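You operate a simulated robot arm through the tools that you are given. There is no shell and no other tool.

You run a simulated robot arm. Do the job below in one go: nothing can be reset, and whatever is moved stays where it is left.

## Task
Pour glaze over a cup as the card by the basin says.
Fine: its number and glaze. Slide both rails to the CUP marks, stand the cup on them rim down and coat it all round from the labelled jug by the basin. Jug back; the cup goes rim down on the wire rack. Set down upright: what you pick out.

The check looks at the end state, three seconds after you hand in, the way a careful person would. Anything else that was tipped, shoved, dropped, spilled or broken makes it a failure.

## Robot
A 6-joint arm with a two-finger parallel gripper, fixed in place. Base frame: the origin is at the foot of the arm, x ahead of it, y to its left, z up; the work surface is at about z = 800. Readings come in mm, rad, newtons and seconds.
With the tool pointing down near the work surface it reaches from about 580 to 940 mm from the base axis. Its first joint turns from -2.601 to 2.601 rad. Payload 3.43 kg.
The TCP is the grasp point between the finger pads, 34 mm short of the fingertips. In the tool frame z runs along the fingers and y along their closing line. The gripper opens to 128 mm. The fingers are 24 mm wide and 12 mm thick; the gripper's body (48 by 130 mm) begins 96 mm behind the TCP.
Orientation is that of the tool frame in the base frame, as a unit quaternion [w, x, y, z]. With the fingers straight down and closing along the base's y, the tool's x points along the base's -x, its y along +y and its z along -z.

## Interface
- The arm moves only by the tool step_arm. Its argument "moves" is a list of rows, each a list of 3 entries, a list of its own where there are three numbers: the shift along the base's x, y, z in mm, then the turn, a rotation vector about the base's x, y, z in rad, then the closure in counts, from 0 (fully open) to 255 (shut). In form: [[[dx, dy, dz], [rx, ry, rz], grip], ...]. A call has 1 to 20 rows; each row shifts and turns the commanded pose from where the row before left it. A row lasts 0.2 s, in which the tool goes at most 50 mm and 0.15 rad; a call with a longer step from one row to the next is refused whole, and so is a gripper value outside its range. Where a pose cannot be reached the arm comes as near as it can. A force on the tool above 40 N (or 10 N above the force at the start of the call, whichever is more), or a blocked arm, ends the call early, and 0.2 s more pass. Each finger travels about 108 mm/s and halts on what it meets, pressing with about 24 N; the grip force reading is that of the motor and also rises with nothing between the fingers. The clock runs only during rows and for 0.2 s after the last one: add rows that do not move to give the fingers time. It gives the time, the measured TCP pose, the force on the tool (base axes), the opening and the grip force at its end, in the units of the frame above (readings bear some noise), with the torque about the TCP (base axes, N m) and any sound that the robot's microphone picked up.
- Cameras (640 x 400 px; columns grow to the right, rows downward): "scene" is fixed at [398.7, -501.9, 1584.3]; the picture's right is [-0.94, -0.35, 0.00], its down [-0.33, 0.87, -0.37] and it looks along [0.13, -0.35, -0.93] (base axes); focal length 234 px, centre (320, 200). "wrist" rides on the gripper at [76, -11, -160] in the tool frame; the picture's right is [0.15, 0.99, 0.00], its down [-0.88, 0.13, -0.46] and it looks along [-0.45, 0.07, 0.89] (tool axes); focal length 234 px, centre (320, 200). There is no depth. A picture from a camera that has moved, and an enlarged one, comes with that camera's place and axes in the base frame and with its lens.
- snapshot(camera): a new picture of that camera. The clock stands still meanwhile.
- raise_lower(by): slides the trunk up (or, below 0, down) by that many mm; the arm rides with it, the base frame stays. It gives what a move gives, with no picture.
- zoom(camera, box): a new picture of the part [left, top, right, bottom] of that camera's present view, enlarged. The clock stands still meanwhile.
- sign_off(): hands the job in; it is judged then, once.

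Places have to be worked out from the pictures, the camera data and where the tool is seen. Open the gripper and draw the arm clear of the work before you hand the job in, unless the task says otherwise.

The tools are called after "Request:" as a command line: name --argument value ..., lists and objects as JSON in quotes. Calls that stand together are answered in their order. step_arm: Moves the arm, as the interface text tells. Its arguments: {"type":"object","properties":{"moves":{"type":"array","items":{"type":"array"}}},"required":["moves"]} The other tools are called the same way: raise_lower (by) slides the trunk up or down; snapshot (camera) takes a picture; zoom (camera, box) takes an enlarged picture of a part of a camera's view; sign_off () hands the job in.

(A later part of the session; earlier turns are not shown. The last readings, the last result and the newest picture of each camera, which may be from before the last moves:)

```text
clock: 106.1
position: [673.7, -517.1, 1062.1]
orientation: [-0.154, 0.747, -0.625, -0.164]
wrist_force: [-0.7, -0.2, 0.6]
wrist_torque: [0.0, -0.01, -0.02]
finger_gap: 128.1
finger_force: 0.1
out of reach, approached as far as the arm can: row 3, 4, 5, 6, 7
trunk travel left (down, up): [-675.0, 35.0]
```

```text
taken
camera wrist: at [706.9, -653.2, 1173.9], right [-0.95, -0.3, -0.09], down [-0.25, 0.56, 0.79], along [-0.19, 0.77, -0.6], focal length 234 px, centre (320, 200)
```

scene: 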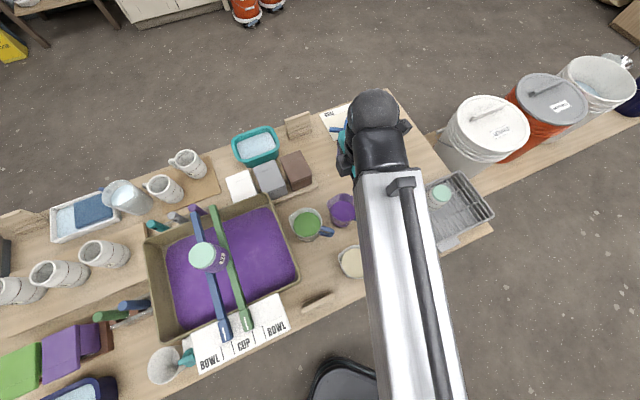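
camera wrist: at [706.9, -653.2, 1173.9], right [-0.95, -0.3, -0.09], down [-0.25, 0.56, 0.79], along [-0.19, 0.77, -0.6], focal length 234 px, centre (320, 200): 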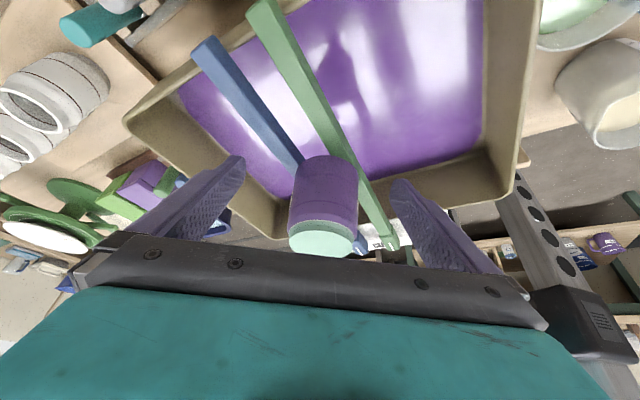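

The arm reached its limit and sagged lower than planned; the open fingers now straddle the cup without touching (forces are zero). From here I can see the outer side; zooming before I back out carefully.

Request:
zoom --camera "wrist" --box '[270, 140, 370, 270]'

Request:
zoom --camera "scene" --box '[150, 180, 310, 330]'

Request:
snapshot --camera "scene"

```text
3.08 times, centred on (320, 205) of wrist
camera zoom: at [706.9, -653.2, 1173.9], right [-0.95, -0.3, -0.09], down [-0.25, 0.56, 0.79], along [-0.19, 0.77, -0.6], focal length 720 px, centre (320, 185)
```

zoom: 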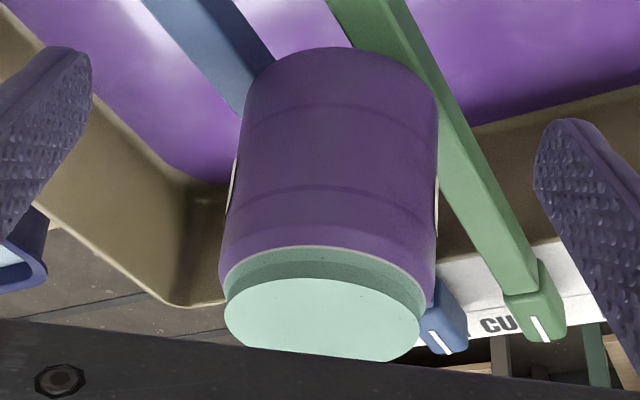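

```text
2.67 times, centred on (230, 255) of scene
camera zoom: at [398.7, -501.9, 1584.3], right [-0.94, -0.35, 0.0], down [-0.33, 0.87, -0.37], along [0.13, -0.35, -0.93], focal length 623 px, centre (560, 53)
```

zoom: 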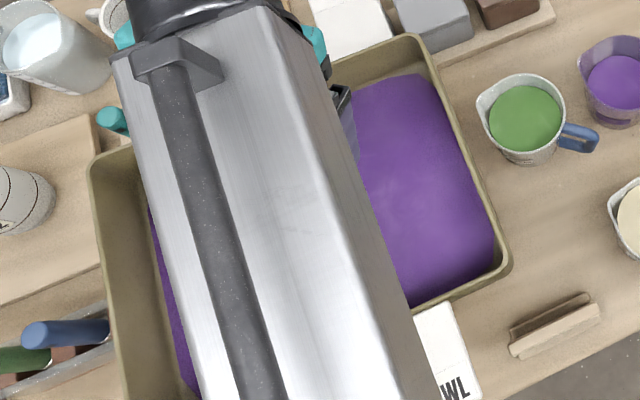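

```text
taken
```

scene: 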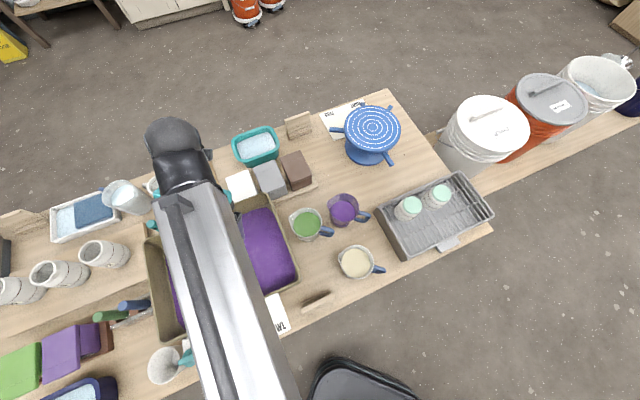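

The outer side is fully coated too, except for a small light sliver at the left silhouette (azimuth ≈20–30°), which may be a second tag; I'll check it from that side. First I back straight up in small steps.

Request:
step_arm --moves '[[[0, 0, 5], [0, 0, 0], 0], [[0, 0, 5], [0, 0, 0], 0]]'

```text
clock: 106.7
position: [672.8, -517.4, 1063.1]
orientation: [-0.154, 0.746, -0.627, -0.164]
wrist_force: [0.6, -0.2, -0.4]
wrist_torque: [0.0, -0.01, -0.04]
finger_gap: 127.7
finger_force: 0.0
out of reach, approached as far as the arm can: row 1, 2
trunk travel left (down, up): [-675.0, 35.0]
```

Upward motion is blocked by reach in this tilted pose. Reducing the tilt swings the fingertips away from the cup and brings the wrist inward, so I'll untilt while rising.

Request:
step_arm --moves '[[[0, 0, 2], [-0.098, -0.018, 0], 0], [[0, 0, 6], [-0.098, -0.018, 0], 0]]'

```text
clock: 107.3
position: [673.2, -517.1, 1069.9]
orientation: [-0.089, 0.761, -0.633, -0.111]
wrist_force: [0.2, 1.0, -1.3]
wrist_torque: [0.02, -0.01, 0.0]
finger_gap: 127.8
finger_force: 0.0
trunk travel left (down, up): [-675.0, 35.0]
```

That works and nothing was touched. Continuing to untilt and rise until well above the cup.

Request:
step_arm --moves '[[[0, 0, 10], [-0.098, -0.018, 0], 0], [[0, 0, 15], [-0.098, -0.018, 0], 0], [[0, 0, 25], [0, 0, 0], 0], [[0, 0, 30], [0, 0, 0], 0], [[0, 0, 30], [0, 0, 0], 0]]'

Request:
snapshot --camera "wrist"

```text
clock: 108.5
position: [672.8, -517.9, 1178.8]
orientation: [-0.026, 0.767, -0.64, -0.036]
wrist_force: [0.3, 1.2, 0.6]
wrist_torque: [-0.02, 0.02, 0.02]
finger_gap: 128.1
finger_force: 0.0
trunk travel left (down, up): [-675.0, 35.0]
```

```text
taken
camera wrist: at [702.2, -605.8, 1332.2], right [-0.95, -0.32, -0.01], down [-0.28, 0.8, 0.53], along [-0.17, 0.51, -0.85], focal length 234 px, centre (320, 200)
```

wrist: 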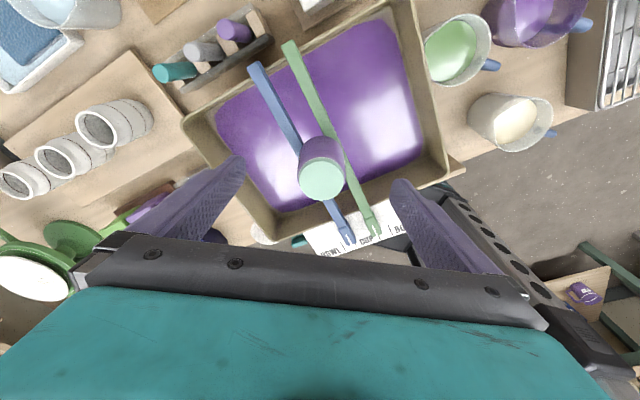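

I'm clear above the cup, which still stands properly. To inspect the side facing +x/+y, I'll turn the tool the long way round (about −220°) at this height and shift to that side.

Request:
step_arm --moves '[[[0, 2, 5], [0, 0, -0.14], 0], [[0, 2, 5], [0, 0, -0.14], 0], [[0, 2, 0], [0, 0, -0.14], 0], [[0, 2, 0], [0, 0, -0.14], 0], [[0, 2, 0], [0, 0, -0.14], 0], [[0, 2, 0], [0, 0, -0.14], 0], [[0, 2, 0], [0, 0, -0.14], 0], [[0, 2, 0], [0, 0, -0.14], 0], [[0, 2, 0], [0, 0, -0.14], 0], [[0, 2, 0], [0, 0, -0.14], 0], [[0, 2, 0], [0, 0, -0.14], 0], [[0, 2, 0], [0, 0, -0.14], 0], [[0, 2, 0], [0, 0, -0.14], 0], [[0, 2, 0], [0, 0, -0.14], 0], [[0, 2, 0], [0, 0, -0.14], 0], [[0, 2, 0], [0, 0, -0.14], 0], [[0, 2, 0], [0, 0, -0.14], 0], [[0, 2, 0], [0, 0, -0.14], 0], [[0, 2, 0], [0, 0, -0.14], 0], [[0, 2, 0], [0, 0, -0.14], 0]]'

Request:
snapshot --camera "wrist"

```text
clock: 112.7
position: [672.3, -477.5, 1190.0]
orientation: [0.04, 0.5, 0.865, -0.022]
wrist_force: [-0.1, 0.2, -0.3]
wrist_torque: [-0.02, 0.01, 0.0]
finger_gap: 127.9
finger_force: 0.1
trunk travel left (down, up): [-675.0, 35.0]
```

```text
taken
camera wrist: at [619.0, -406.7, 1343.5], right [0.78, 0.62, -0.01], down [0.53, -0.66, 0.53], along [0.33, -0.42, -0.85], focal length 234 px, centre (320, 200)
```

wrist: 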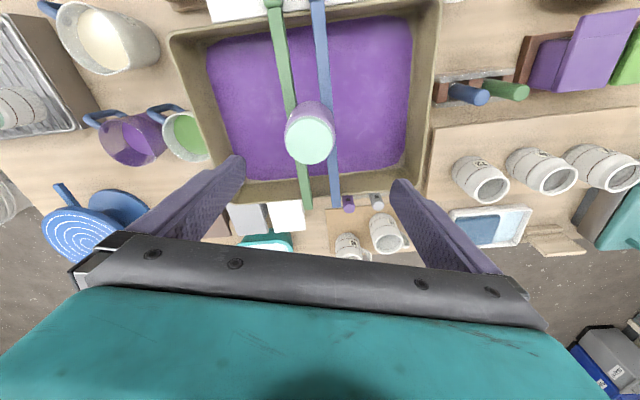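

This is the robot-side view and it too looks coated. I'll continue round to the +y/+x side and tilt for a better look.

Request:
zoom --camera "wrist" --box '[270, 90, 350, 175]'

Request:
step_arm --moves '[[[3, 7.7, -4], [0, 0, -0.13], 0], [[3, 7.7, -5], [0, 0, -0.13], 0], [[3, 7.7, -5], [0, 0, -0.13], 0], [[3, 7.7, -5], [0, 0, -0.13], 0], [[3, 7.7, -5], [0, 0, -0.13], 0], [[3, 7.7, -5], [0, 0, -0.13], 0], [[3, 7.7, -5], [0, 0, -0.13], 0], [[3, 7.7, -5], [0, 0, -0.13], 0], [[0, 0, 0], [-0.0866, 0.05, 0], 0], [[0, 0, 0], [-0.0866, 0.05, 0], 0]]'

Request:
snapshot --camera "wrist"

```text
4.71 times, centred on (310, 132) of wrist
camera zoom: at [619.0, -406.7, 1343.5], right [0.78, 0.62, -0.01], down [0.53, -0.66, 0.53], along [0.33, -0.42, -0.85], focal length 1102 px, centre (367, 518)
```

zoom: 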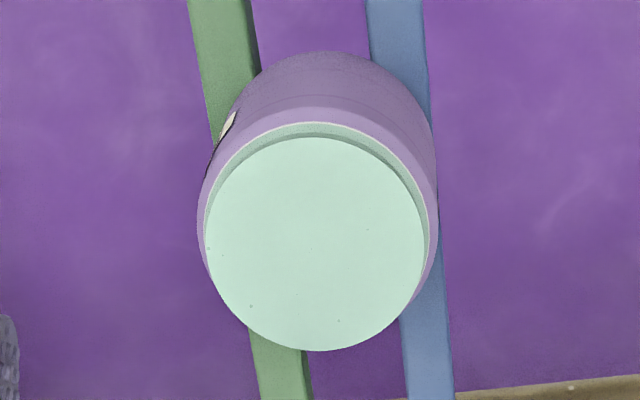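

```text
clock: 114.9
position: [696.8, -416.7, 1151.1]
orientation: [0.074, 0.855, 0.498, -0.125]
wrist_force: [-0.6, 0.4, 0.4]
wrist_torque: [-0.02, 0.03, -0.04]
finger_gap: 128.1
finger_force: 0.0
trunk travel left (down, up): [-675.0, 35.0]
```

```text
taken
camera wrist: at [746.5, -308.6, 1282.6], right [0.93, -0.37, -0.04], down [-0.24, -0.68, 0.69], along [-0.28, -0.63, -0.72], focal length 234 px, centre (320, 200)
```

wrist: 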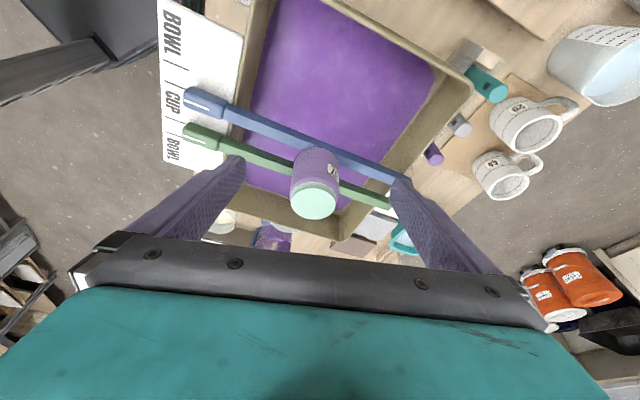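

Request:
zoom --camera "wrist" --box '[280, 135, 360, 225]'

Request:
zoom --camera "wrist" --box '[150, 0, 300, 170]'

Request:
snapshot --camera "scene"

```text
4.44 times, centred on (320, 180) of wrist
camera zoom: at [746.5, -308.6, 1282.6], right [0.93, -0.37, -0.04], down [-0.24, -0.68, 0.69], along [-0.28, -0.63, -0.72], focal length 1041 px, centre (320, 289)
```

zoom: 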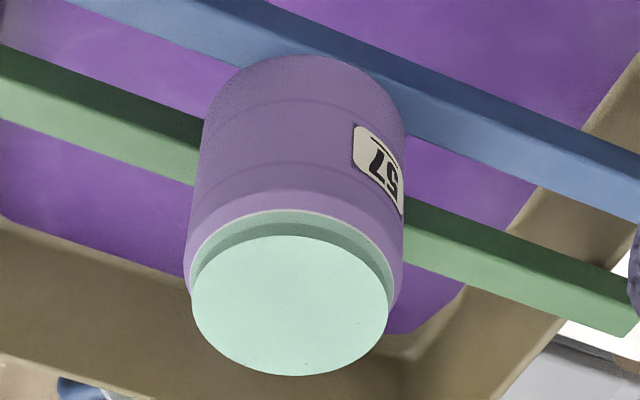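

```text
2.35 times, centred on (225, 85) of wrist
camera zoom: at [746.5, -308.6, 1282.6], right [0.93, -0.37, -0.04], down [-0.24, -0.68, 0.69], along [-0.28, -0.63, -0.72], focal length 551 px, centre (544, 471)
```

zoom: 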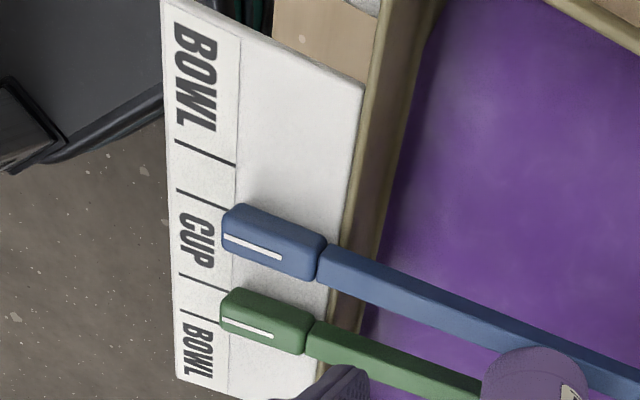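

```text
taken
```

scene: 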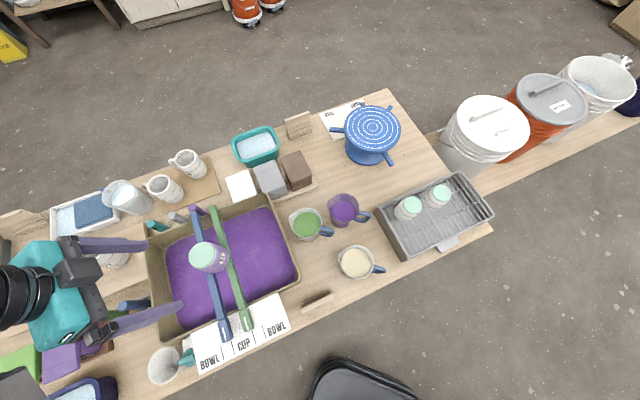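

The sliver is simply a second "57" tag; the coat is complete all round and both rail marks still line up with CUP. I'll straighten the tool, align the closing line with the two tags (about 15°), and move over the cup.

Request:
step_arm --moves '[[[0, 0, 8], [0.127, -0.071, 0], 0], [[0, 0, 6], [0.127, -0.071, 0], 0], [[-6, -11, 0], [0, 0, 0.132], 0], [[-7, -11, 0], [0, 0, 0.132], 0], [[-7, -11, 0], [0, 0, 0.132], 0], [[-7, -11, 0], [0, 0, 0.132], 30], [[-7, -12, 0], [0, 0, 0.132], 50], [[-6, -11, 0], [0, 0, 0.134], 70], [[0, 0, 0], [0, 0, 0], 80]]'

Request:
snapshot --camera "wrist"

Request:
zoom --camera "wrist" --box '[240, 80, 400, 240]'

Request:
zoom --camera "scene" --box '[150, 190, 270, 300]'

```text
clock: 116.9
position: [656.2, -483.4, 1165.3]
orientation: [0.0, 0.602, 0.799, 0.001]
wrist_force: [-0.7, -0.2, 0.3]
wrist_torque: [-0.01, -0.02, 0.0]
finger_gap: 87.7
finger_force: 0.0
trunk travel left (down, up): [-675.0, 35.0]
```

```text
taken
camera wrist: at [625.2, -414.9, 1326.2], right [0.91, 0.41, 0.0], down [0.37, -0.81, 0.46], along [0.19, -0.41, -0.89], focal length 234 px, centre (320, 200)
```

wrist: 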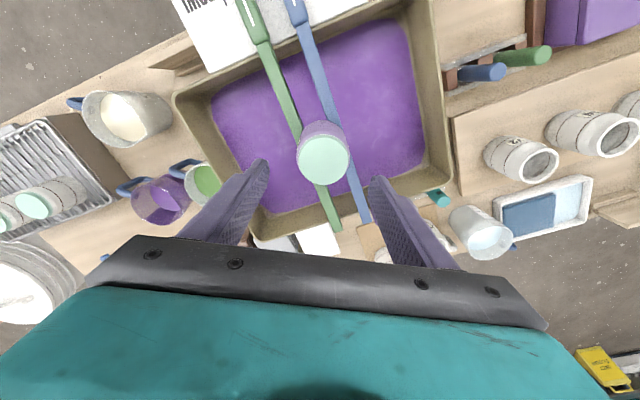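

```text
2.50 times, centred on (320, 160) of wrist
camera zoom: at [625.2, -414.9, 1326.2], right [0.91, 0.41, 0.0], down [0.37, -0.81, 0.46], along [0.19, -0.41, -0.89], focal length 585 px, centre (320, 300)
```

zoom: 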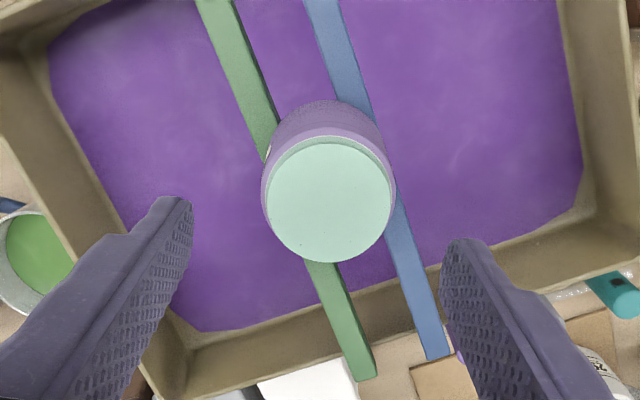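

```text
3.64 times, centred on (210, 245) of scene
camera zoom: at [398.7, -501.9, 1584.3], right [-0.94, -0.35, 0.0], down [-0.33, 0.87, -0.37], along [0.13, -0.35, -0.93], focal length 849 px, centre (720, 36)
```

zoom: 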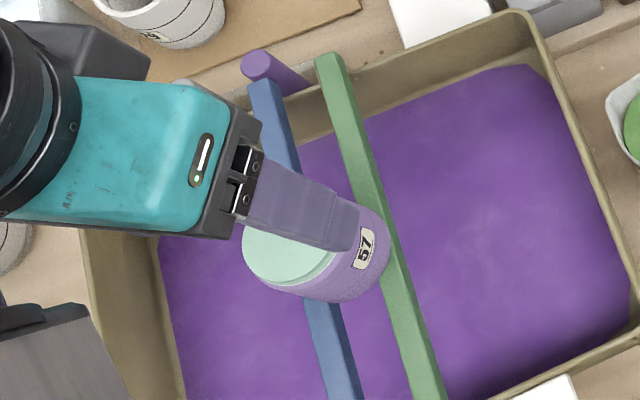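

The foot centre triangulates to about (660,−482.5,1084); the tool needs about 4 mm along the closing line. I'll correct and descend so the pads face the upper body at the tags.

Request:
step_arm --moves '[[[2, 0.5, -10], [0, 0, 0], 80], [[1.8, 0.4, -20], [0, 0, 0], 80], [[0, 0, -25], [0, 0, 0], 80], [[0, 0, -20], [0, 0, 0], 80], [[0, 0, -10], [0, 0, 0], 80], [[0, 0, 0], [0, 0, 0], 80]]'

Request:
zoom --camera "wrist" --box '[230, 80, 410, 240]'

Request:
zoom --camera "scene" --box '[150, 190, 270, 300]'

```text
clock: 118.3
position: [660.4, -482.8, 1079.5]
orientation: [-0.001, 0.602, 0.798, 0.0]
wrist_force: [0.1, 0.3, 1.6]
wrist_torque: [0.0, 0.0, 0.0]
finger_gap: 87.6
finger_force: 0.0
trunk travel left (down, up): [-675.0, 35.0]
```

```text
2.50 times, centred on (320, 160) of wrist
camera zoom: at [630.4, -415.5, 1240.6], right [0.91, 0.41, 0.0], down [0.37, -0.81, 0.46], along [0.19, -0.41, -0.89], focal length 585 px, centre (320, 300)
```

zoom: 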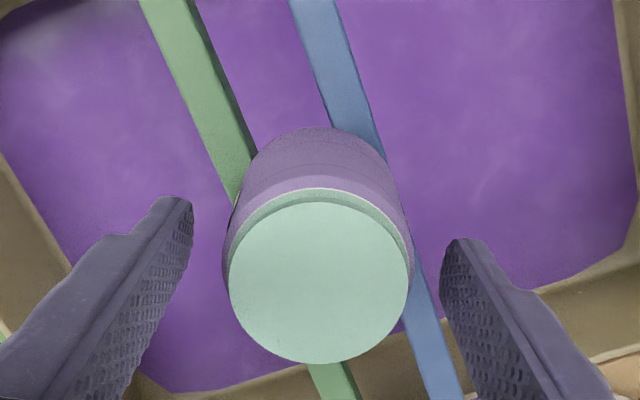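

```text
3.64 times, centred on (210, 245) of scene
camera zoom: at [398.7, -501.9, 1584.3], right [-0.94, -0.35, 0.0], down [-0.33, 0.87, -0.37], along [0.13, -0.35, -0.93], focal length 849 px, centre (720, 36)
```

zoom: 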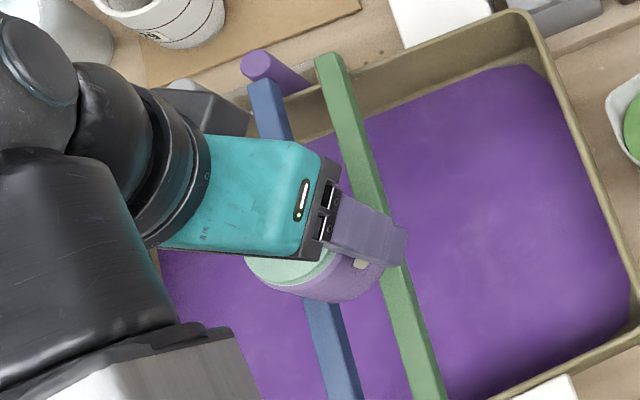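

The foot disc is centred right at the tool point. Closing slowly on the cup.

Request:
step_arm --moves '[[[0, 0, 0], [0, 0, 0], 105], [[0, 0, 0], [0, 0, 0], 122], [[0, 0, 0], [0, 0, 0], 140], [[0, 0, 0], [0, 0, 0], 180], [[0, 0, 0], [0, 0, 0], 235], [[0, 0, 0], [0, 0, 0], 235], [[0, 0, 0], [0, 0, 0], 235]]'

Request:
step_arm --moves '[[[0, 0, 3], [0, 0, 0], 235], [[0, 0, 5], [0, 0, 0], 235], [[0, 0, 4], [0, 0, 0], 235], [[0, 0, 0], [0, 0, 0], 235], [[0, 0, 0], [0, 0, 0], 235]]'

Request:
zoom --camera "wrist" --box '[230, 80, 410, 240]'

Request:
zoom --camera "scene" --box '[150, 190, 270, 300]'

```text
clock: 119.9
position: [662.1, -484.1, 1080.0]
orientation: [0.0, 0.603, 0.797, 0.0]
wrist_force: [1.1, 1.1, 0.9]
wrist_torque: [0.01, 0.0, -0.02]
finger_gap: 60.7
finger_force: 23.6
trunk travel left (down, up): [-675.0, 35.0]
```

```text
clock: 121.1
position: [661.6, -482.9, 1090.7]
orientation: [0.0, 0.602, 0.798, 0.002]
wrist_force: [0.0, -0.5, -2.4]
wrist_torque: [0.03, -0.03, 0.04]
finger_gap: 61.1
finger_force: 24.2
trunk travel left (down, up): [-675.0, 35.0]
```

```text
2.50 times, centred on (320, 160) of wrist
camera zoom: at [630.6, -414.5, 1252.2], right [0.91, 0.41, 0.0], down [0.37, -0.81, 0.46], along [0.19, -0.41, -0.89], focal length 585 px, centre (320, 300)
```

zoom: 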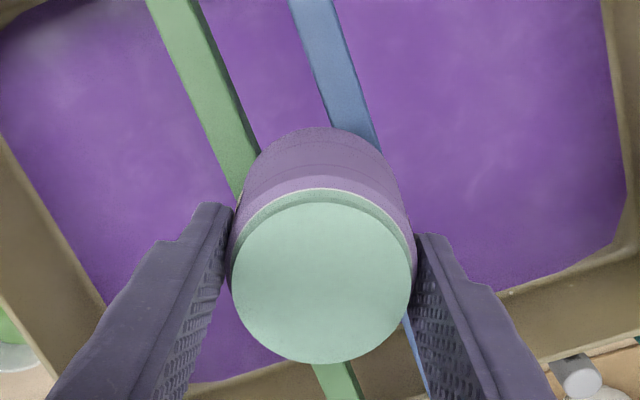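

```text
3.64 times, centred on (210, 245) of scene
camera zoom: at [398.7, -501.9, 1584.3], right [-0.94, -0.35, 0.0], down [-0.33, 0.87, -0.37], along [0.13, -0.35, -0.93], focal length 849 px, centre (720, 36)
```

zoom: 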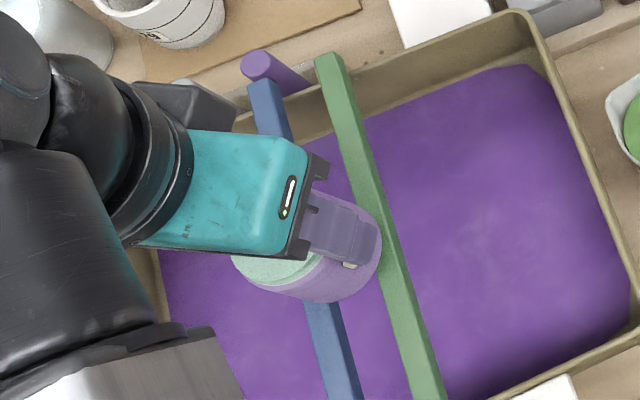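

The cup lifts cleanly with its coat intact. I'll raise it above the basin and pause there so any drips fall into the basin.

Request:
step_arm --moves '[[[0, 0, 5], [0, 0, 0], 235], [[0, 0, 10], [0, 0, 0], 235], [[0, 0, 15], [0, 0, 0], 235], [[0, 0, 15], [0, 0, 0], 235], [[0, 0, 10], [0, 0, 0], 235], [[0, 0, 5], [0, 0, 0], 235], [[0, 0, 0], [0, 0, 0], 235], [[0, 0, 0], [0, 0, 0], 235], [[0, 0, 0], [0, 0, 0], 235], [[0, 0, 0], [0, 0, 0], 235], [[0, 0, 0], [0, 0, 0], 235], [[0, 0, 0], [0, 0, 0], 235], [[0, 0, 0], [0, 0, 0], 235], [[0, 0, 0], [0, 0, 0], 235], [[0, 0, 0], [0, 0, 0], 235], [[0, 0, 0], [0, 0, 0], 235], [[0, 0, 0], [0, 0, 0], 235], [[0, 0, 0], [0, 0, 0], 235]]'

Request:
snapshot --camera "wrist"

Request:
snapshot --camera "scene"

```text
clock: 124.9
position: [659.8, -482.6, 1150.0]
orientation: [0.0, 0.603, 0.797, 0.001]
wrist_force: [0.4, -0.5, -2.4]
wrist_torque: [0.0, 0.0, -0.01]
finger_gap: 60.9
finger_force: 23.5
trunk travel left (down, up): [-675.0, 35.0]
```

```text
taken
camera wrist: at [629.4, -414.0, 1311.7], right [0.91, 0.41, 0.0], down [0.37, -0.81, 0.46], along [0.19, -0.41, -0.89], focal length 234 px, centre (320, 200)
```

wrist: 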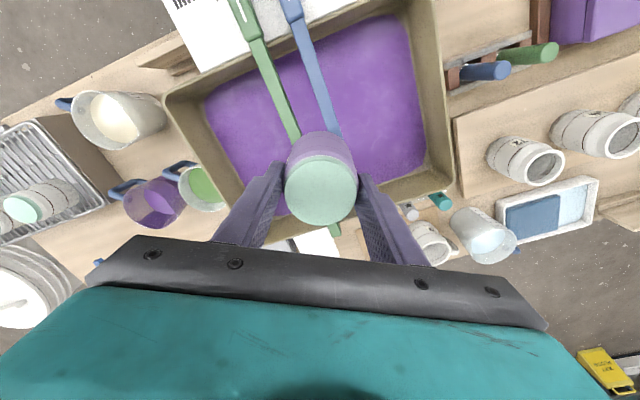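

```text
taken
```

scene: 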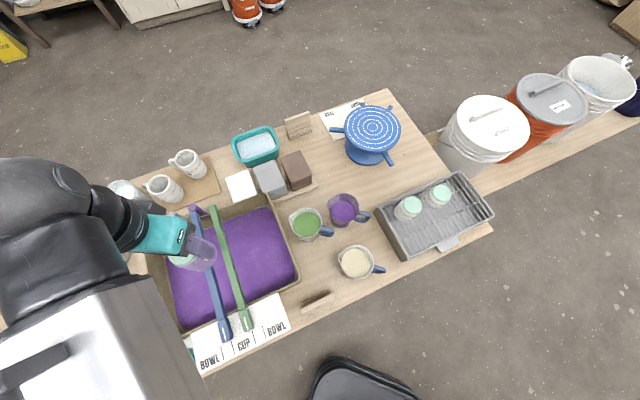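

All steady; no drips seen. Now I'll carry the cup smoothly along the same high path to above the empty near half of the rack, at about (135,−804).

Request:
step_arm --moves '[[[-10, -8, 0], [0, 0, 0], 235], [[-20, -16, 0], [0, 0, 0], 235], [[-28, -22, 0], [0, 0, 0], 235], [[-28, -22, 0], [0, 0, 0], 235], [[-28, -22, 0], [0, 0, 0], 235], [[-28, -22, 0], [0, 0, 0], 235], [[-28, -22, 0], [0, 0, 0], 235], [[-28, -22, -2], [0, 0, 0], 235], [[-28, -22, -3], [0, 0, 0], 235], [[-28, -22, -3], [0, 0, 0], 235], [[-28, -20, -3], [0, 0, 0], 235], [[-28, -16, -3], [0, 0, 0], 235], [[-28, -14, -3], [0, 0, 0], 235], [[-28, -13, -3], [0, 0, 0], 235], [[-28, -12, -3], [0, 0, 0], 235], [[-28, -12, -3], [0, 0, 0], 235], [[-28, -12, -3], [0, 0, 0], 235], [[-28, -12, -3], [0, 0, 0], 235], [[-20, -9, -3], [0, 0, 0], 235], [[-20, -9, -3], [0, 0, 0], 235]]'

Request:
snapshot --camera "wrist"

Request:
snapshot --camera "scene"

```text
clock: 129.1
position: [143.7, -810.4, 1114.3]
orientation: [0.0, 0.601, 0.799, 0.001]
wrist_force: [-0.1, -0.3, -1.6]
wrist_torque: [0.0, 0.01, -0.01]
finger_gap: 60.6
finger_force: 24.3
trunk travel left (down, up): [-675.0, 35.0]
```

```text
taken
camera wrist: at [112.8, -742.2, 1274.5], right [0.91, 0.41, 0.0], down [0.37, -0.81, 0.46], along [0.19, -0.41, -0.89], focal length 234 px, centre (320, 200)
```

wrist: 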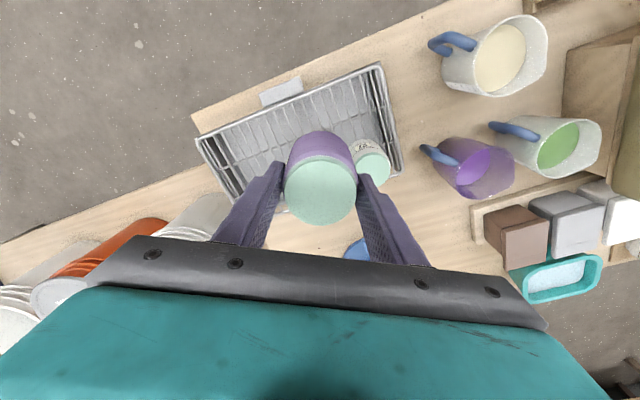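

```text
taken
```

scene: 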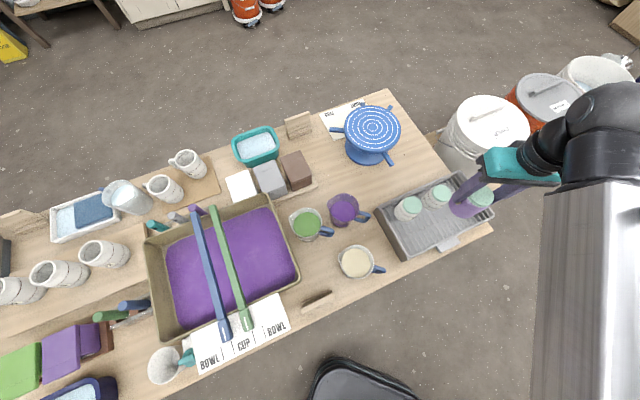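

The cup hangs above the rack. I'll zoom in on the rack and neighbouring pots to choose and verify the landing spot and its height.

Request:
zoom --camera "wrist" --box '[190, 50, 420, 230]'

Request:
zoom --camera "scene" --box '[370, 150, 510, 270]'

```text
2.22 times, centred on (305, 140) of wrist
camera zoom: at [112.8, -742.2, 1274.5], right [0.91, 0.41, 0.0], down [0.37, -0.81, 0.46], along [0.19, -0.41, -0.89], focal length 520 px, centre (353, 333)
```

zoom: 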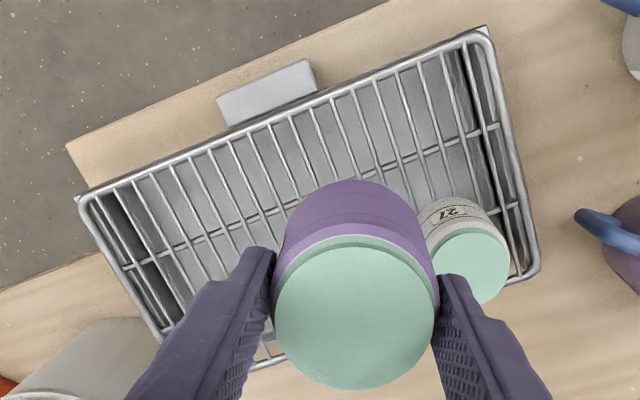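

```text
3.33 times, centred on (440, 210) of scene
camera zoom: at [398.7, -501.9, 1584.3], right [-0.94, -0.35, 0.0], down [-0.33, 0.87, -0.37], along [0.13, -0.35, -0.93], focal length 779 px, centre (-80, 167)
```

zoom: 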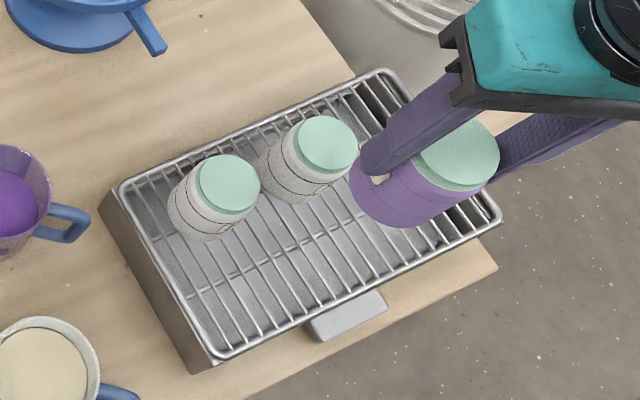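

The rack's wires are at about z≈886; pots 75 and 27 stand in the far row, leaving the near row free. I'll set the cup down around (138,−802): align there and descend to about 15 mm above the wires, then check.

Request:
step_arm --moves '[[[-3, 3.5, -5], [0, 0, 0], 235], [[-2.6, 3, -20], [0, 0, 0], 235], [[0, 0, -25], [0, 0, 0], 235], [[0, 0, -25], [0, 0, 0], 235], [[0, 0, -25], [0, 0, 0], 235], [[0, 0, -25], [0, 0, 0], 235], [[0, 0, -15], [0, 0, 0], 235], [[0, 0, -8], [0, 0, 0], 235], [[0, 0, 0], [0, 0, 0], 235]]'

Request:
zoom --camera "wrist" --box '[190, 50, 430, 240]'

Request:
zoom --camera "scene" --box '[370, 150, 510, 270]'

```text
clock: 131.1
position: [137.4, -804.6, 965.1]
orientation: [0.0, 0.603, 0.798, 0.001]
wrist_force: [0.7, -0.3, -1.6]
wrist_torque: [-0.01, 0.02, 0.01]
finger_gap: 61.0
finger_force: 24.3
trunk travel left (down, up): [-675.0, 35.0]
```

```text
2.11 times, centred on (310, 145) of wrist
camera zoom: at [106.6, -736.2, 1125.9], right [0.91, 0.41, 0.0], down [0.37, -0.81, 0.46], along [0.19, -0.41, -0.89], focal length 493 px, centre (341, 316)
```

zoom: 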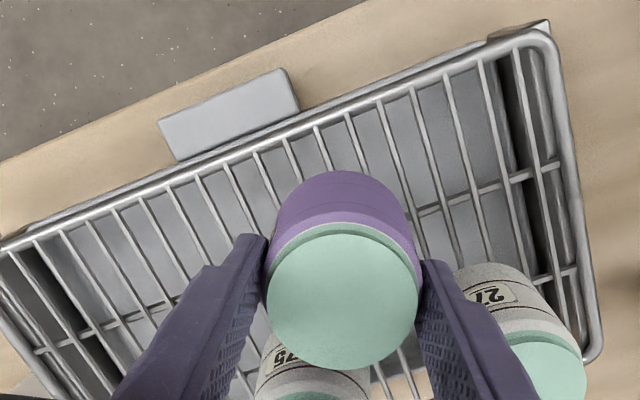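

```text
3.33 times, centred on (440, 210) of scene
camera zoom: at [398.7, -501.9, 1584.3], right [-0.94, -0.35, 0.0], down [-0.33, 0.87, -0.37], along [0.13, -0.35, -0.93], focal length 779 px, centre (-80, 167)
```

zoom: 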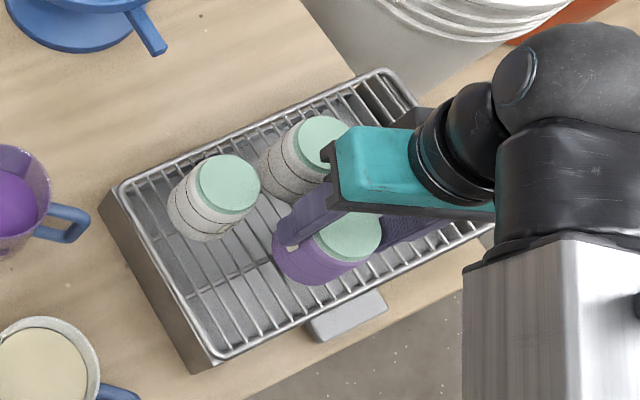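

The cup hovers over the free row with clearance all round. I'll lower in small steps and watch for contact.

Request:
step_arm --moves '[[[0, 0, -4], [0, 0, 0], 235], [[0, 0, -3], [0, 0, 0], 235], [[0, 0, -3], [0, 0, 0], 235], [[0, 0, 0], [0, 0, 0], 235]]'

```text
clock: 132.1
position: [137.7, -805.4, 955.6]
orientation: [0.001, 0.602, 0.799, 0.001]
wrist_force: [-0.5, -0.5, -2.3]
wrist_torque: [0.01, 0.03, 0.03]
finger_gap: 60.8
finger_force: 24.1
trunk travel left (down, up): [-675.0, 35.0]
```

Still hanging free (−2.3 N). Continuing down in 1–2 mm steps.

Request:
step_arm --moves '[[[0, 0, -2], [0, 0, 0], 235], [[0, 0, -1.5], [0, 0, 0], 235], [[0, 0, 0], [0, 0, 0], 235]]'

```text
clock: 132.9
position: [137.6, -804.5, 952.1]
orientation: [0.001, 0.602, 0.798, 0.0]
wrist_force: [-0.3, 0.0, -2.3]
wrist_torque: [0.01, 0.0, -0.01]
finger_gap: 60.8
finger_force: 23.5
trunk travel left (down, up): [-675.0, 35.0]
```

Request:
step_arm --moves '[[[0, 0, -1.5], [0, 0, 0], 235], [[0, 0, -1], [0, 0, 0], 235], [[0, 0, 0], [0, 0, 0], 235]]'

```text
clock: 133.7
position: [137.2, -805.0, 950.7]
orientation: [0.0, 0.603, 0.798, 0.001]
wrist_force: [0.5, 0.0, -2.2]
wrist_torque: [-0.02, 0.02, 0.01]
finger_gap: 60.6
finger_force: 24.2
trunk travel left (down, up): [-675.0, 35.0]
```

No contact yet at z≈950.7; I'll keep going down a millimetre or so at a time.

Request:
step_arm --moves '[[[0, 0, -1], [0, 0, 0], 235], [[0, 0, -1], [0, 0, 0], 235], [[0, 0, 0], [0, 0, 0], 235]]'

```text
clock: 134.5
position: [137.0, -805.5, 947.5]
orientation: [-0.001, 0.603, 0.798, 0.002]
wrist_force: [0.0, 0.2, -1.8]
wrist_torque: [0.04, 0.02, 0.01]
finger_gap: 60.6
finger_force: 24.0
trunk travel left (down, up): [-675.0, 35.0]
```

Request:
step_arm --moves '[[[0, 0, -1], [0, 0, 0], 235], [[0, 0, -1], [0, 0, 0], 235], [[0, 0, 0], [0, 0, 0], 235]]'

Request:
zoom --camera "wrist" --box '[240, 100, 400, 240]'

Request:
zoom --camera "scene" --box '[410, 190, 470, 250]'

```text
clock: 135.3
position: [137.2, -804.6, 945.4]
orientation: [0.0, 0.602, 0.798, 0.001]
wrist_force: [-0.1, -0.8, -1.8]
wrist_torque: [0.03, 0.01, 0.0]
finger_gap: 60.5
finger_force: 23.9
trunk travel left (down, up): [-675.0, 35.0]
```

```text
2.86 times, centred on (320, 170) of wrist
camera zoom: at [106.4, -736.2, 1106.6], right [0.91, 0.41, 0.0], down [0.37, -0.81, 0.46], along [0.19, -0.41, -0.89], focal length 669 px, centre (320, 286)
```

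zoom: 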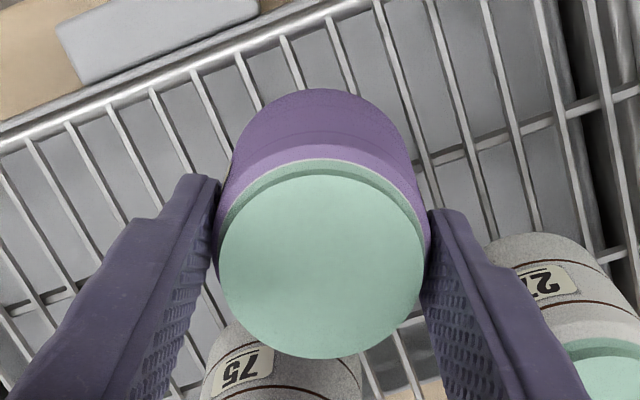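

```text
6.67 times, centred on (440, 220) of scene
camera zoom: at [398.7, -501.9, 1584.3], right [-0.94, -0.35, 0.0], down [-0.33, 0.87, -0.37], along [0.13, -0.35, -0.93], focal length 1557 px, centre (-480, 67)
```

zoom: 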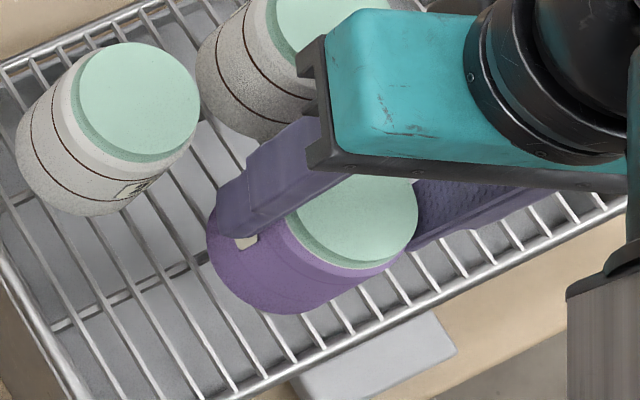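

Not quite touching yet. I'll continue down in small steps.

Request:
step_arm --moves '[[[0, 0, -1], [0, 0, 0], 235], [[0, 0, -1], [0, 0, 0], 235], [[0, 0, -1], [0, 0, 0], 235], [[0, 0, 0], [0, 0, 0], 235]]'

```text
clock: 136.3
position: [137.5, -805.9, 943.8]
orientation: [0.001, 0.602, 0.798, 0.001]
wrist_force: [0.0, -0.4, 7.4]
wrist_torque: [0.22, 0.05, -0.03]
finger_gap: 60.7
finger_force: 23.9
trunk travel left (down, up): [-675.0, 35.0]
```

Contact: the force went from −2 to +7 N, so the rim rests on the wires. I'll ease slightly and open the fingers slowly.

Request:
step_arm --moves '[[[0, 0, 0.5], [0, 0, 0], 200], [[0, 0, 0], [0, 0, 0], 150], [[0, 0, 0], [0, 0, 0], 128], [[0, 0, 0], [0, 0, 0], 115], [[0, 0, 0], [0, 0, 0], 102], [[0, 0, 0], [0, 0, 0], 95], [[0, 0, 0], [0, 0, 0], 92]]'

Request:
zoom --camera "wrist" --box '[230, 80, 410, 240]'

Request:
zoom --camera "scene" --box '[400, 180, 480, 260]'

```text
clock: 137.9
position: [137.5, -806.2, 942.9]
orientation: [0.001, 0.603, 0.798, 0.0]
wrist_force: [0.8, -0.2, -0.5]
wrist_torque: [0.04, -0.01, 0.0]
finger_gap: 82.1
finger_force: 0.0
trunk travel left (down, up): [-675.0, 35.0]
```

```text
2.50 times, centred on (320, 160) of wrist
camera zoom: at [106.4, -736.8, 1103.4], right [0.91, 0.41, 0.0], down [0.37, -0.81, 0.46], along [0.19, -0.41, -0.89], focal length 585 px, centre (320, 300)
```

zoom: 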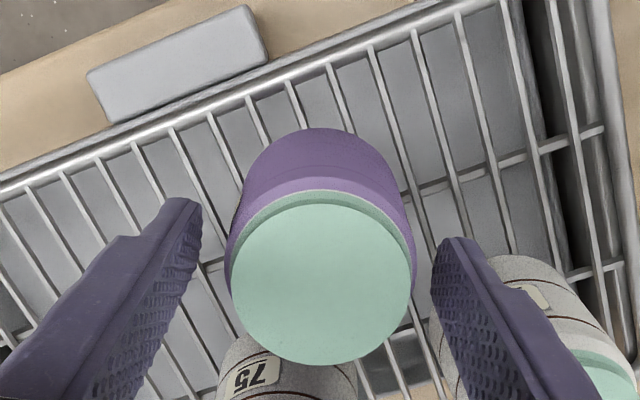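

```text
5.00 times, centred on (440, 220) of scene
camera zoom: at [398.7, -501.9, 1584.3], right [-0.94, -0.35, 0.0], down [-0.33, 0.87, -0.37], along [0.13, -0.35, -0.93], focal length 1168 px, centre (-280, 100)
```

zoom: 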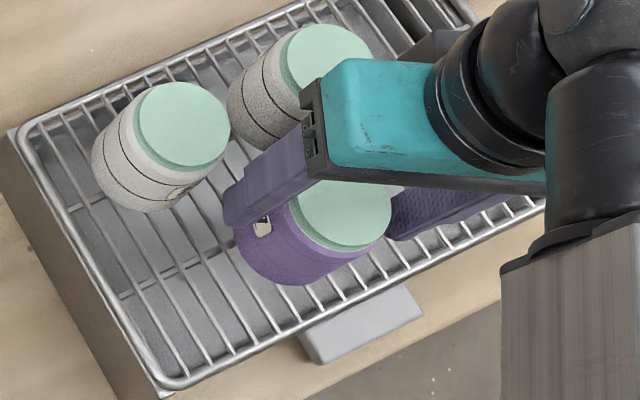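

The cup stands on the wires by itself with the fingers open about 10 mm either side and clear of pot 27. I'll lift straight up and away, then look.

Request:
step_arm --moves '[[[0, 0, 10], [0, 0, 0], 92], [[0, 0, 20], [0, 0, 0], 92], [[0, 0, 30], [0, 0, 0], 92], [[0, 0, 40], [0, 0, 0], 92], [[0, 0, 40], [0, 0, 0], 60], [[0, 0, 10], [0, 0, 0], 0]]'

Request:
snapshot --camera "wrist"

Request:
zoom --camera "wrist" --box '[230, 60, 410, 240]'

Request:
zoom --camera "scene" --box '[370, 150, 510, 270]'

```text
clock: 139.3
position: [136.9, -805.0, 1094.6]
orientation: [-0.001, 0.603, 0.798, 0.001]
wrist_force: [0.7, 0.4, -0.8]
wrist_torque: [0.01, -0.02, 0.0]
finger_gap: 127.8
finger_force: 0.0
trunk travel left (down, up): [-675.0, 35.0]
```

```text
taken
camera wrist: at [105.8, -736.5, 1254.2], right [0.91, 0.41, 0.0], down [0.37, -0.81, 0.46], along [0.19, -0.41, -0.89], focal length 234 px, centre (320, 200)
```

wrist: 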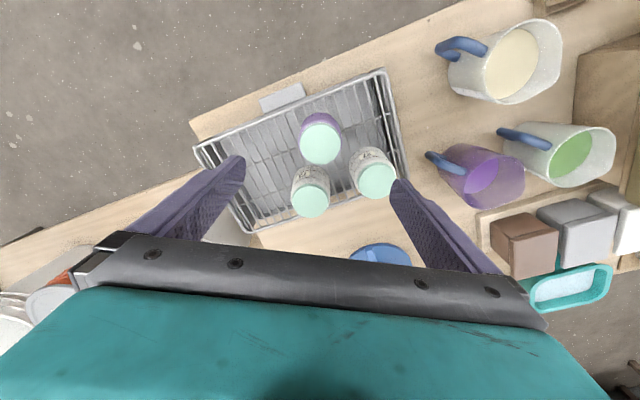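

```text
2.22 times, centred on (320, 150) of wrist
camera zoom: at [105.8, -736.5, 1254.2], right [0.91, 0.41, 0.0], down [0.37, -0.81, 0.46], along [0.19, -0.41, -0.89], focal length 520 px, centre (320, 311)
```

zoom: 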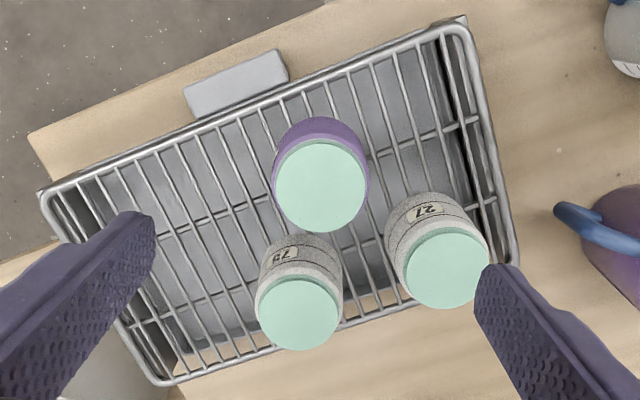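

```text
3.33 times, centred on (440, 210) of scene
camera zoom: at [398.7, -501.9, 1584.3], right [-0.94, -0.35, 0.0], down [-0.33, 0.87, -0.37], along [0.13, -0.35, -0.93], focal length 779 px, centre (-80, 167)
```

zoom: 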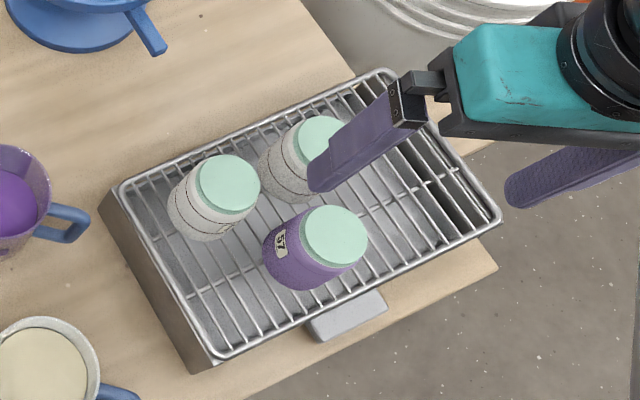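

Pot 57 stands rim down on the rack among free wires. Let me check its coat closely, including where the fingers held it, and review the whole bench.

Request:
zoom --camera "wrist" --box '[290, 105, 350, 170]'

Request:
zoom --camera "scene" --box '[420, 200, 460, 240]'

Request:
zoom --camera "scene" --box '[140, 180, 310, 370]'

Request:
zoom --camera "scene" --box '[270, 170, 400, 320]'

```text
6.15 times, centred on (320, 138) of wrist
camera zoom: at [105.8, -736.5, 1254.2], right [0.91, 0.41, 0.0], down [0.37, -0.81, 0.46], along [0.19, -0.41, -0.89], focal length 1441 px, centre (320, 585)
```

zoom: 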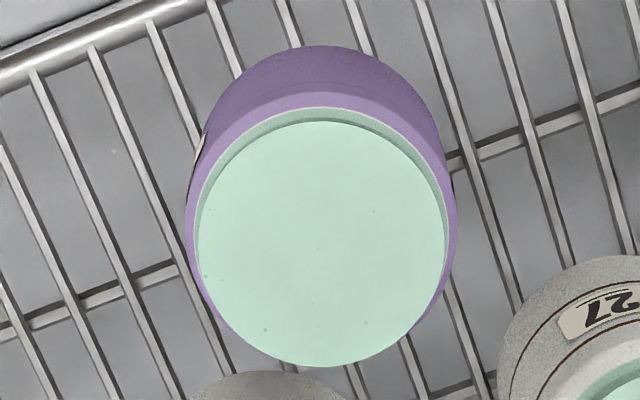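

```text
10.00 times, centred on (440, 220) of scene
camera zoom: at [398.7, -501.9, 1584.3], right [-0.94, -0.35, 0.0], down [-0.33, 0.87, -0.37], along [0.13, -0.35, -0.93], focal length 2336 px, centre (-880, 0)
```

zoom: 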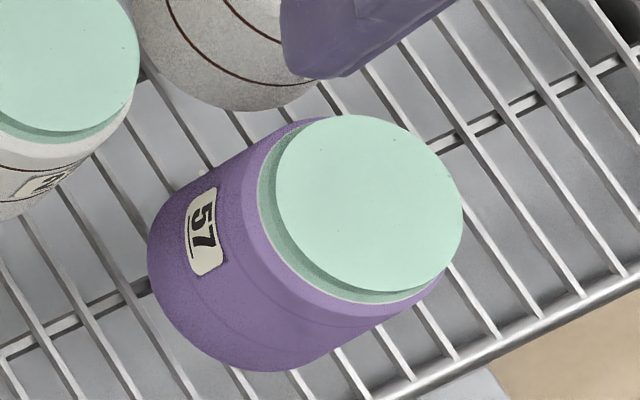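

```text
2.11 times, centred on (225, 275) of scene
camera zoom: at [398.7, -501.9, 1584.3], right [-0.94, -0.35, 0.0], down [-0.33, 0.87, -0.37], along [0.13, -0.35, -0.93], focal length 492 px, centre (520, 42)
```

zoom: 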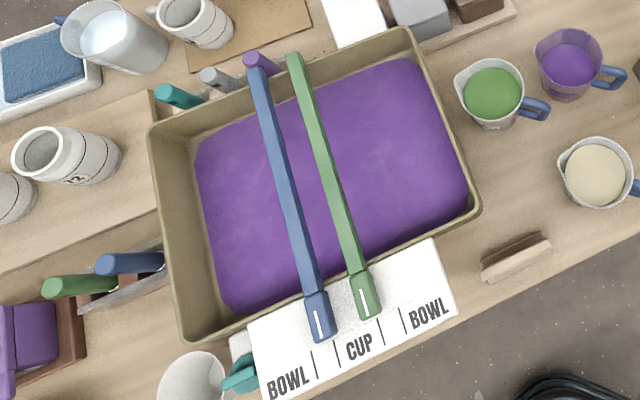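

```text
2.67 times, centred on (335, 245) of scene
camera zoom: at [398.7, -501.9, 1584.3], right [-0.94, -0.35, 0.0], down [-0.33, 0.87, -0.37], along [0.13, -0.35, -0.93], focal length 623 px, centre (280, 80)
```

zoom: 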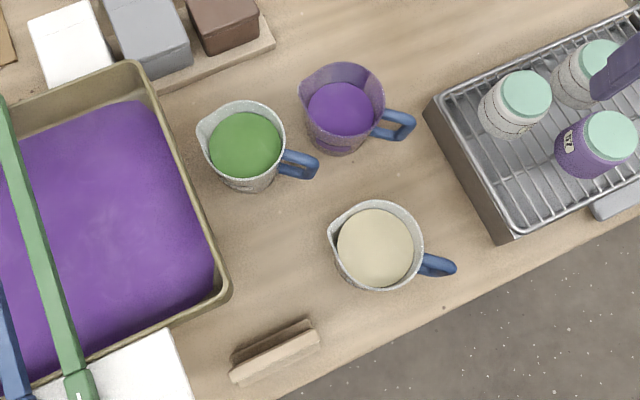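

Coat intact, tags readable, no spills on the bench, jugs and other pots undisturbed. As a last check I'll look straight down at the rail marks once more.

Request:
step_arm --moves '[[[38, 11, 0], [0, 0, 0.034], 0], [[38, 11, 0], [0, 0, 0.034], 0], [[38, 11, 0], [0, 0, 0.034], 0], [[38, 11, 0], [0, 0, 0.034], 0], [[38, 11, 2], [0, 0, 0.034], 0], [[30, 30, 5], [0, 0, 0.034], 0], [[30, 30, 5], [0, 0, 0.034], 0], [[30, 30, 5], [0, 0, 0.034], 0], [[30, 30, 5], [0, 0, 0.034], 0], [[30, 30, 5], [0, 0, 0.034], 0], [[11, 40, 3], [0, 0, 0.034], 0], [[11, 40, 3], [0, 0, 0.034], 0], [[11, 40, 0], [0, 0, 0.034], 0], [[11, 40, 0], [0, 0, 0.034], 0], [[12, 42, 0], [0, 0, 0.034], 0]]'

Request:
zoom --camera "wrist" --box '[200, 60, 440, 230]'

Request:
snapshot --camera "wrist"

```text
clock: 142.5
position: [534.4, -398.2, 1126.3]
orientation: [0.0, 0.382, 0.924, 0.001]
wrist_force: [0.7, -7.3, -9.1]
wrist_torque: [0.94, -0.46, 0.46]
finger_gap: 128.0
finger_force: 0.0
trunk travel left (down, up): [-675.0, 35.0]
```

```text
2.35 times, centred on (320, 145) of wrist
camera zoom: at [472.5, -353.7, 1286.5], right [0.59, 0.81, 0.0], down [0.72, -0.53, 0.46], along [0.37, -0.27, -0.89], focal length 551 px, centre (320, 329)
```

zoom: 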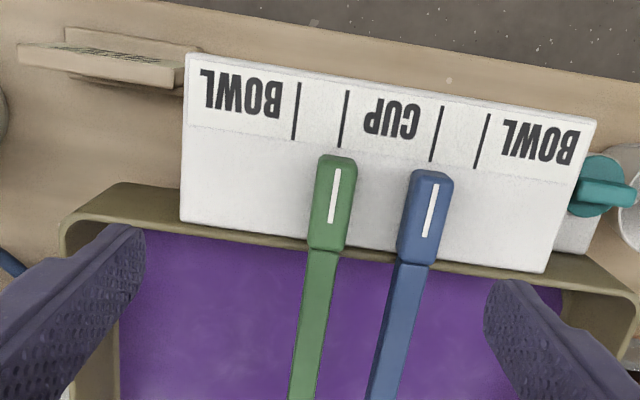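

```text
taken
camera wrist: at [472.5, -353.7, 1286.5], right [0.59, 0.81, 0.0], down [0.72, -0.53, 0.46], along [0.37, -0.27, -0.89], focal length 234 px, centre (320, 200)
```

wrist: 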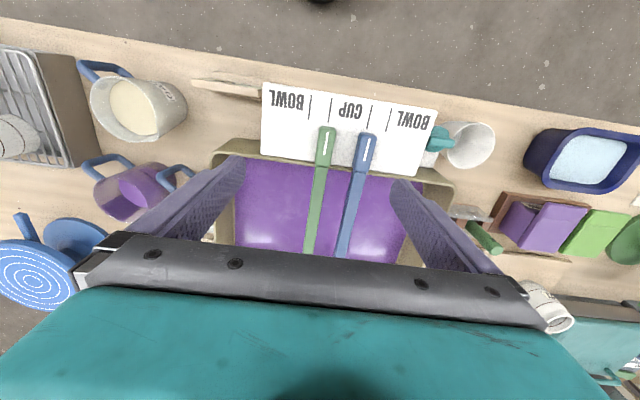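

Both indices still sit on the CUP lines. The arm is lightly touching itself here, so I'll back out and retreat to the high starting area, gripper open, clear of everything.

Request:
step_arm --moves '[[[-11, -38, 0], [0, 0, 0], 0], [[-11, -40, 0], [0, 0, 0], 0], [[-11, -40, 0], [0, 0, 0], 0], [[-25, -40, 0], [0, 0, 0], 0], [[-25, -40, 0], [0, 0, 0], 0], [[-25, -40, 5], [0, 0, 0], 0], [[-20, -35, 20], [0, 0, 0.05], 0], [[-15, -30, 30], [0, 0, 0.05], 0], [[-10, -20, 40], [0, 0, 0.05], 0], [[-10, -10, 40], [0, 0, 0.05], 0], [[-5, -5, 40], [0, 0, 0.05], 0]]'

Request:
snapshot --camera "scene"

Request:
snapshot --camera "wrist"

```text
clock: 144.9
position: [364.9, -736.5, 1301.5]
orientation: [0.001, 0.263, 0.965, 0.001]
wrist_force: [0.0, 0.3, 0.9]
wrist_torque: [0.0, 0.01, 0.04]
finger_gap: 128.1
finger_force: 0.0
trunk travel left (down, up): [-675.0, 35.0]
```

```text
taken
```

scene: 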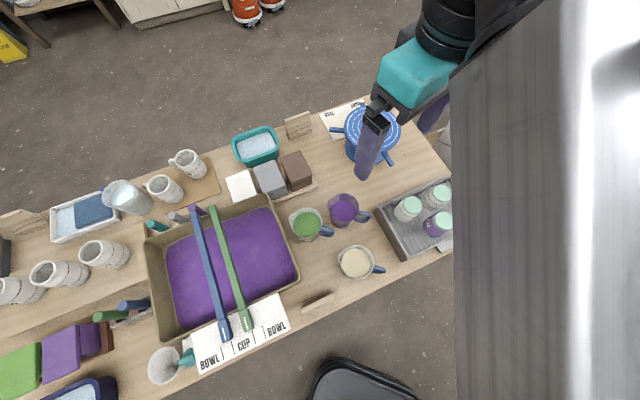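

```text
taken
camera wrist: at [295.5, -709.2, 1463.2], right [0.38, 0.93, 0.0], down [0.82, -0.34, 0.46], along [0.42, -0.17, -0.89], focal length 234 px, centre (320, 200)
```

wrist: 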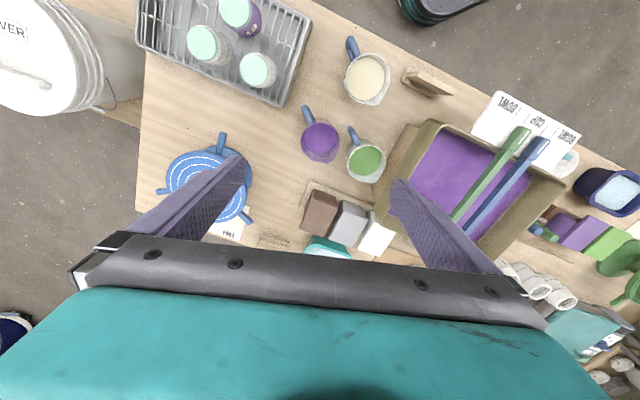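

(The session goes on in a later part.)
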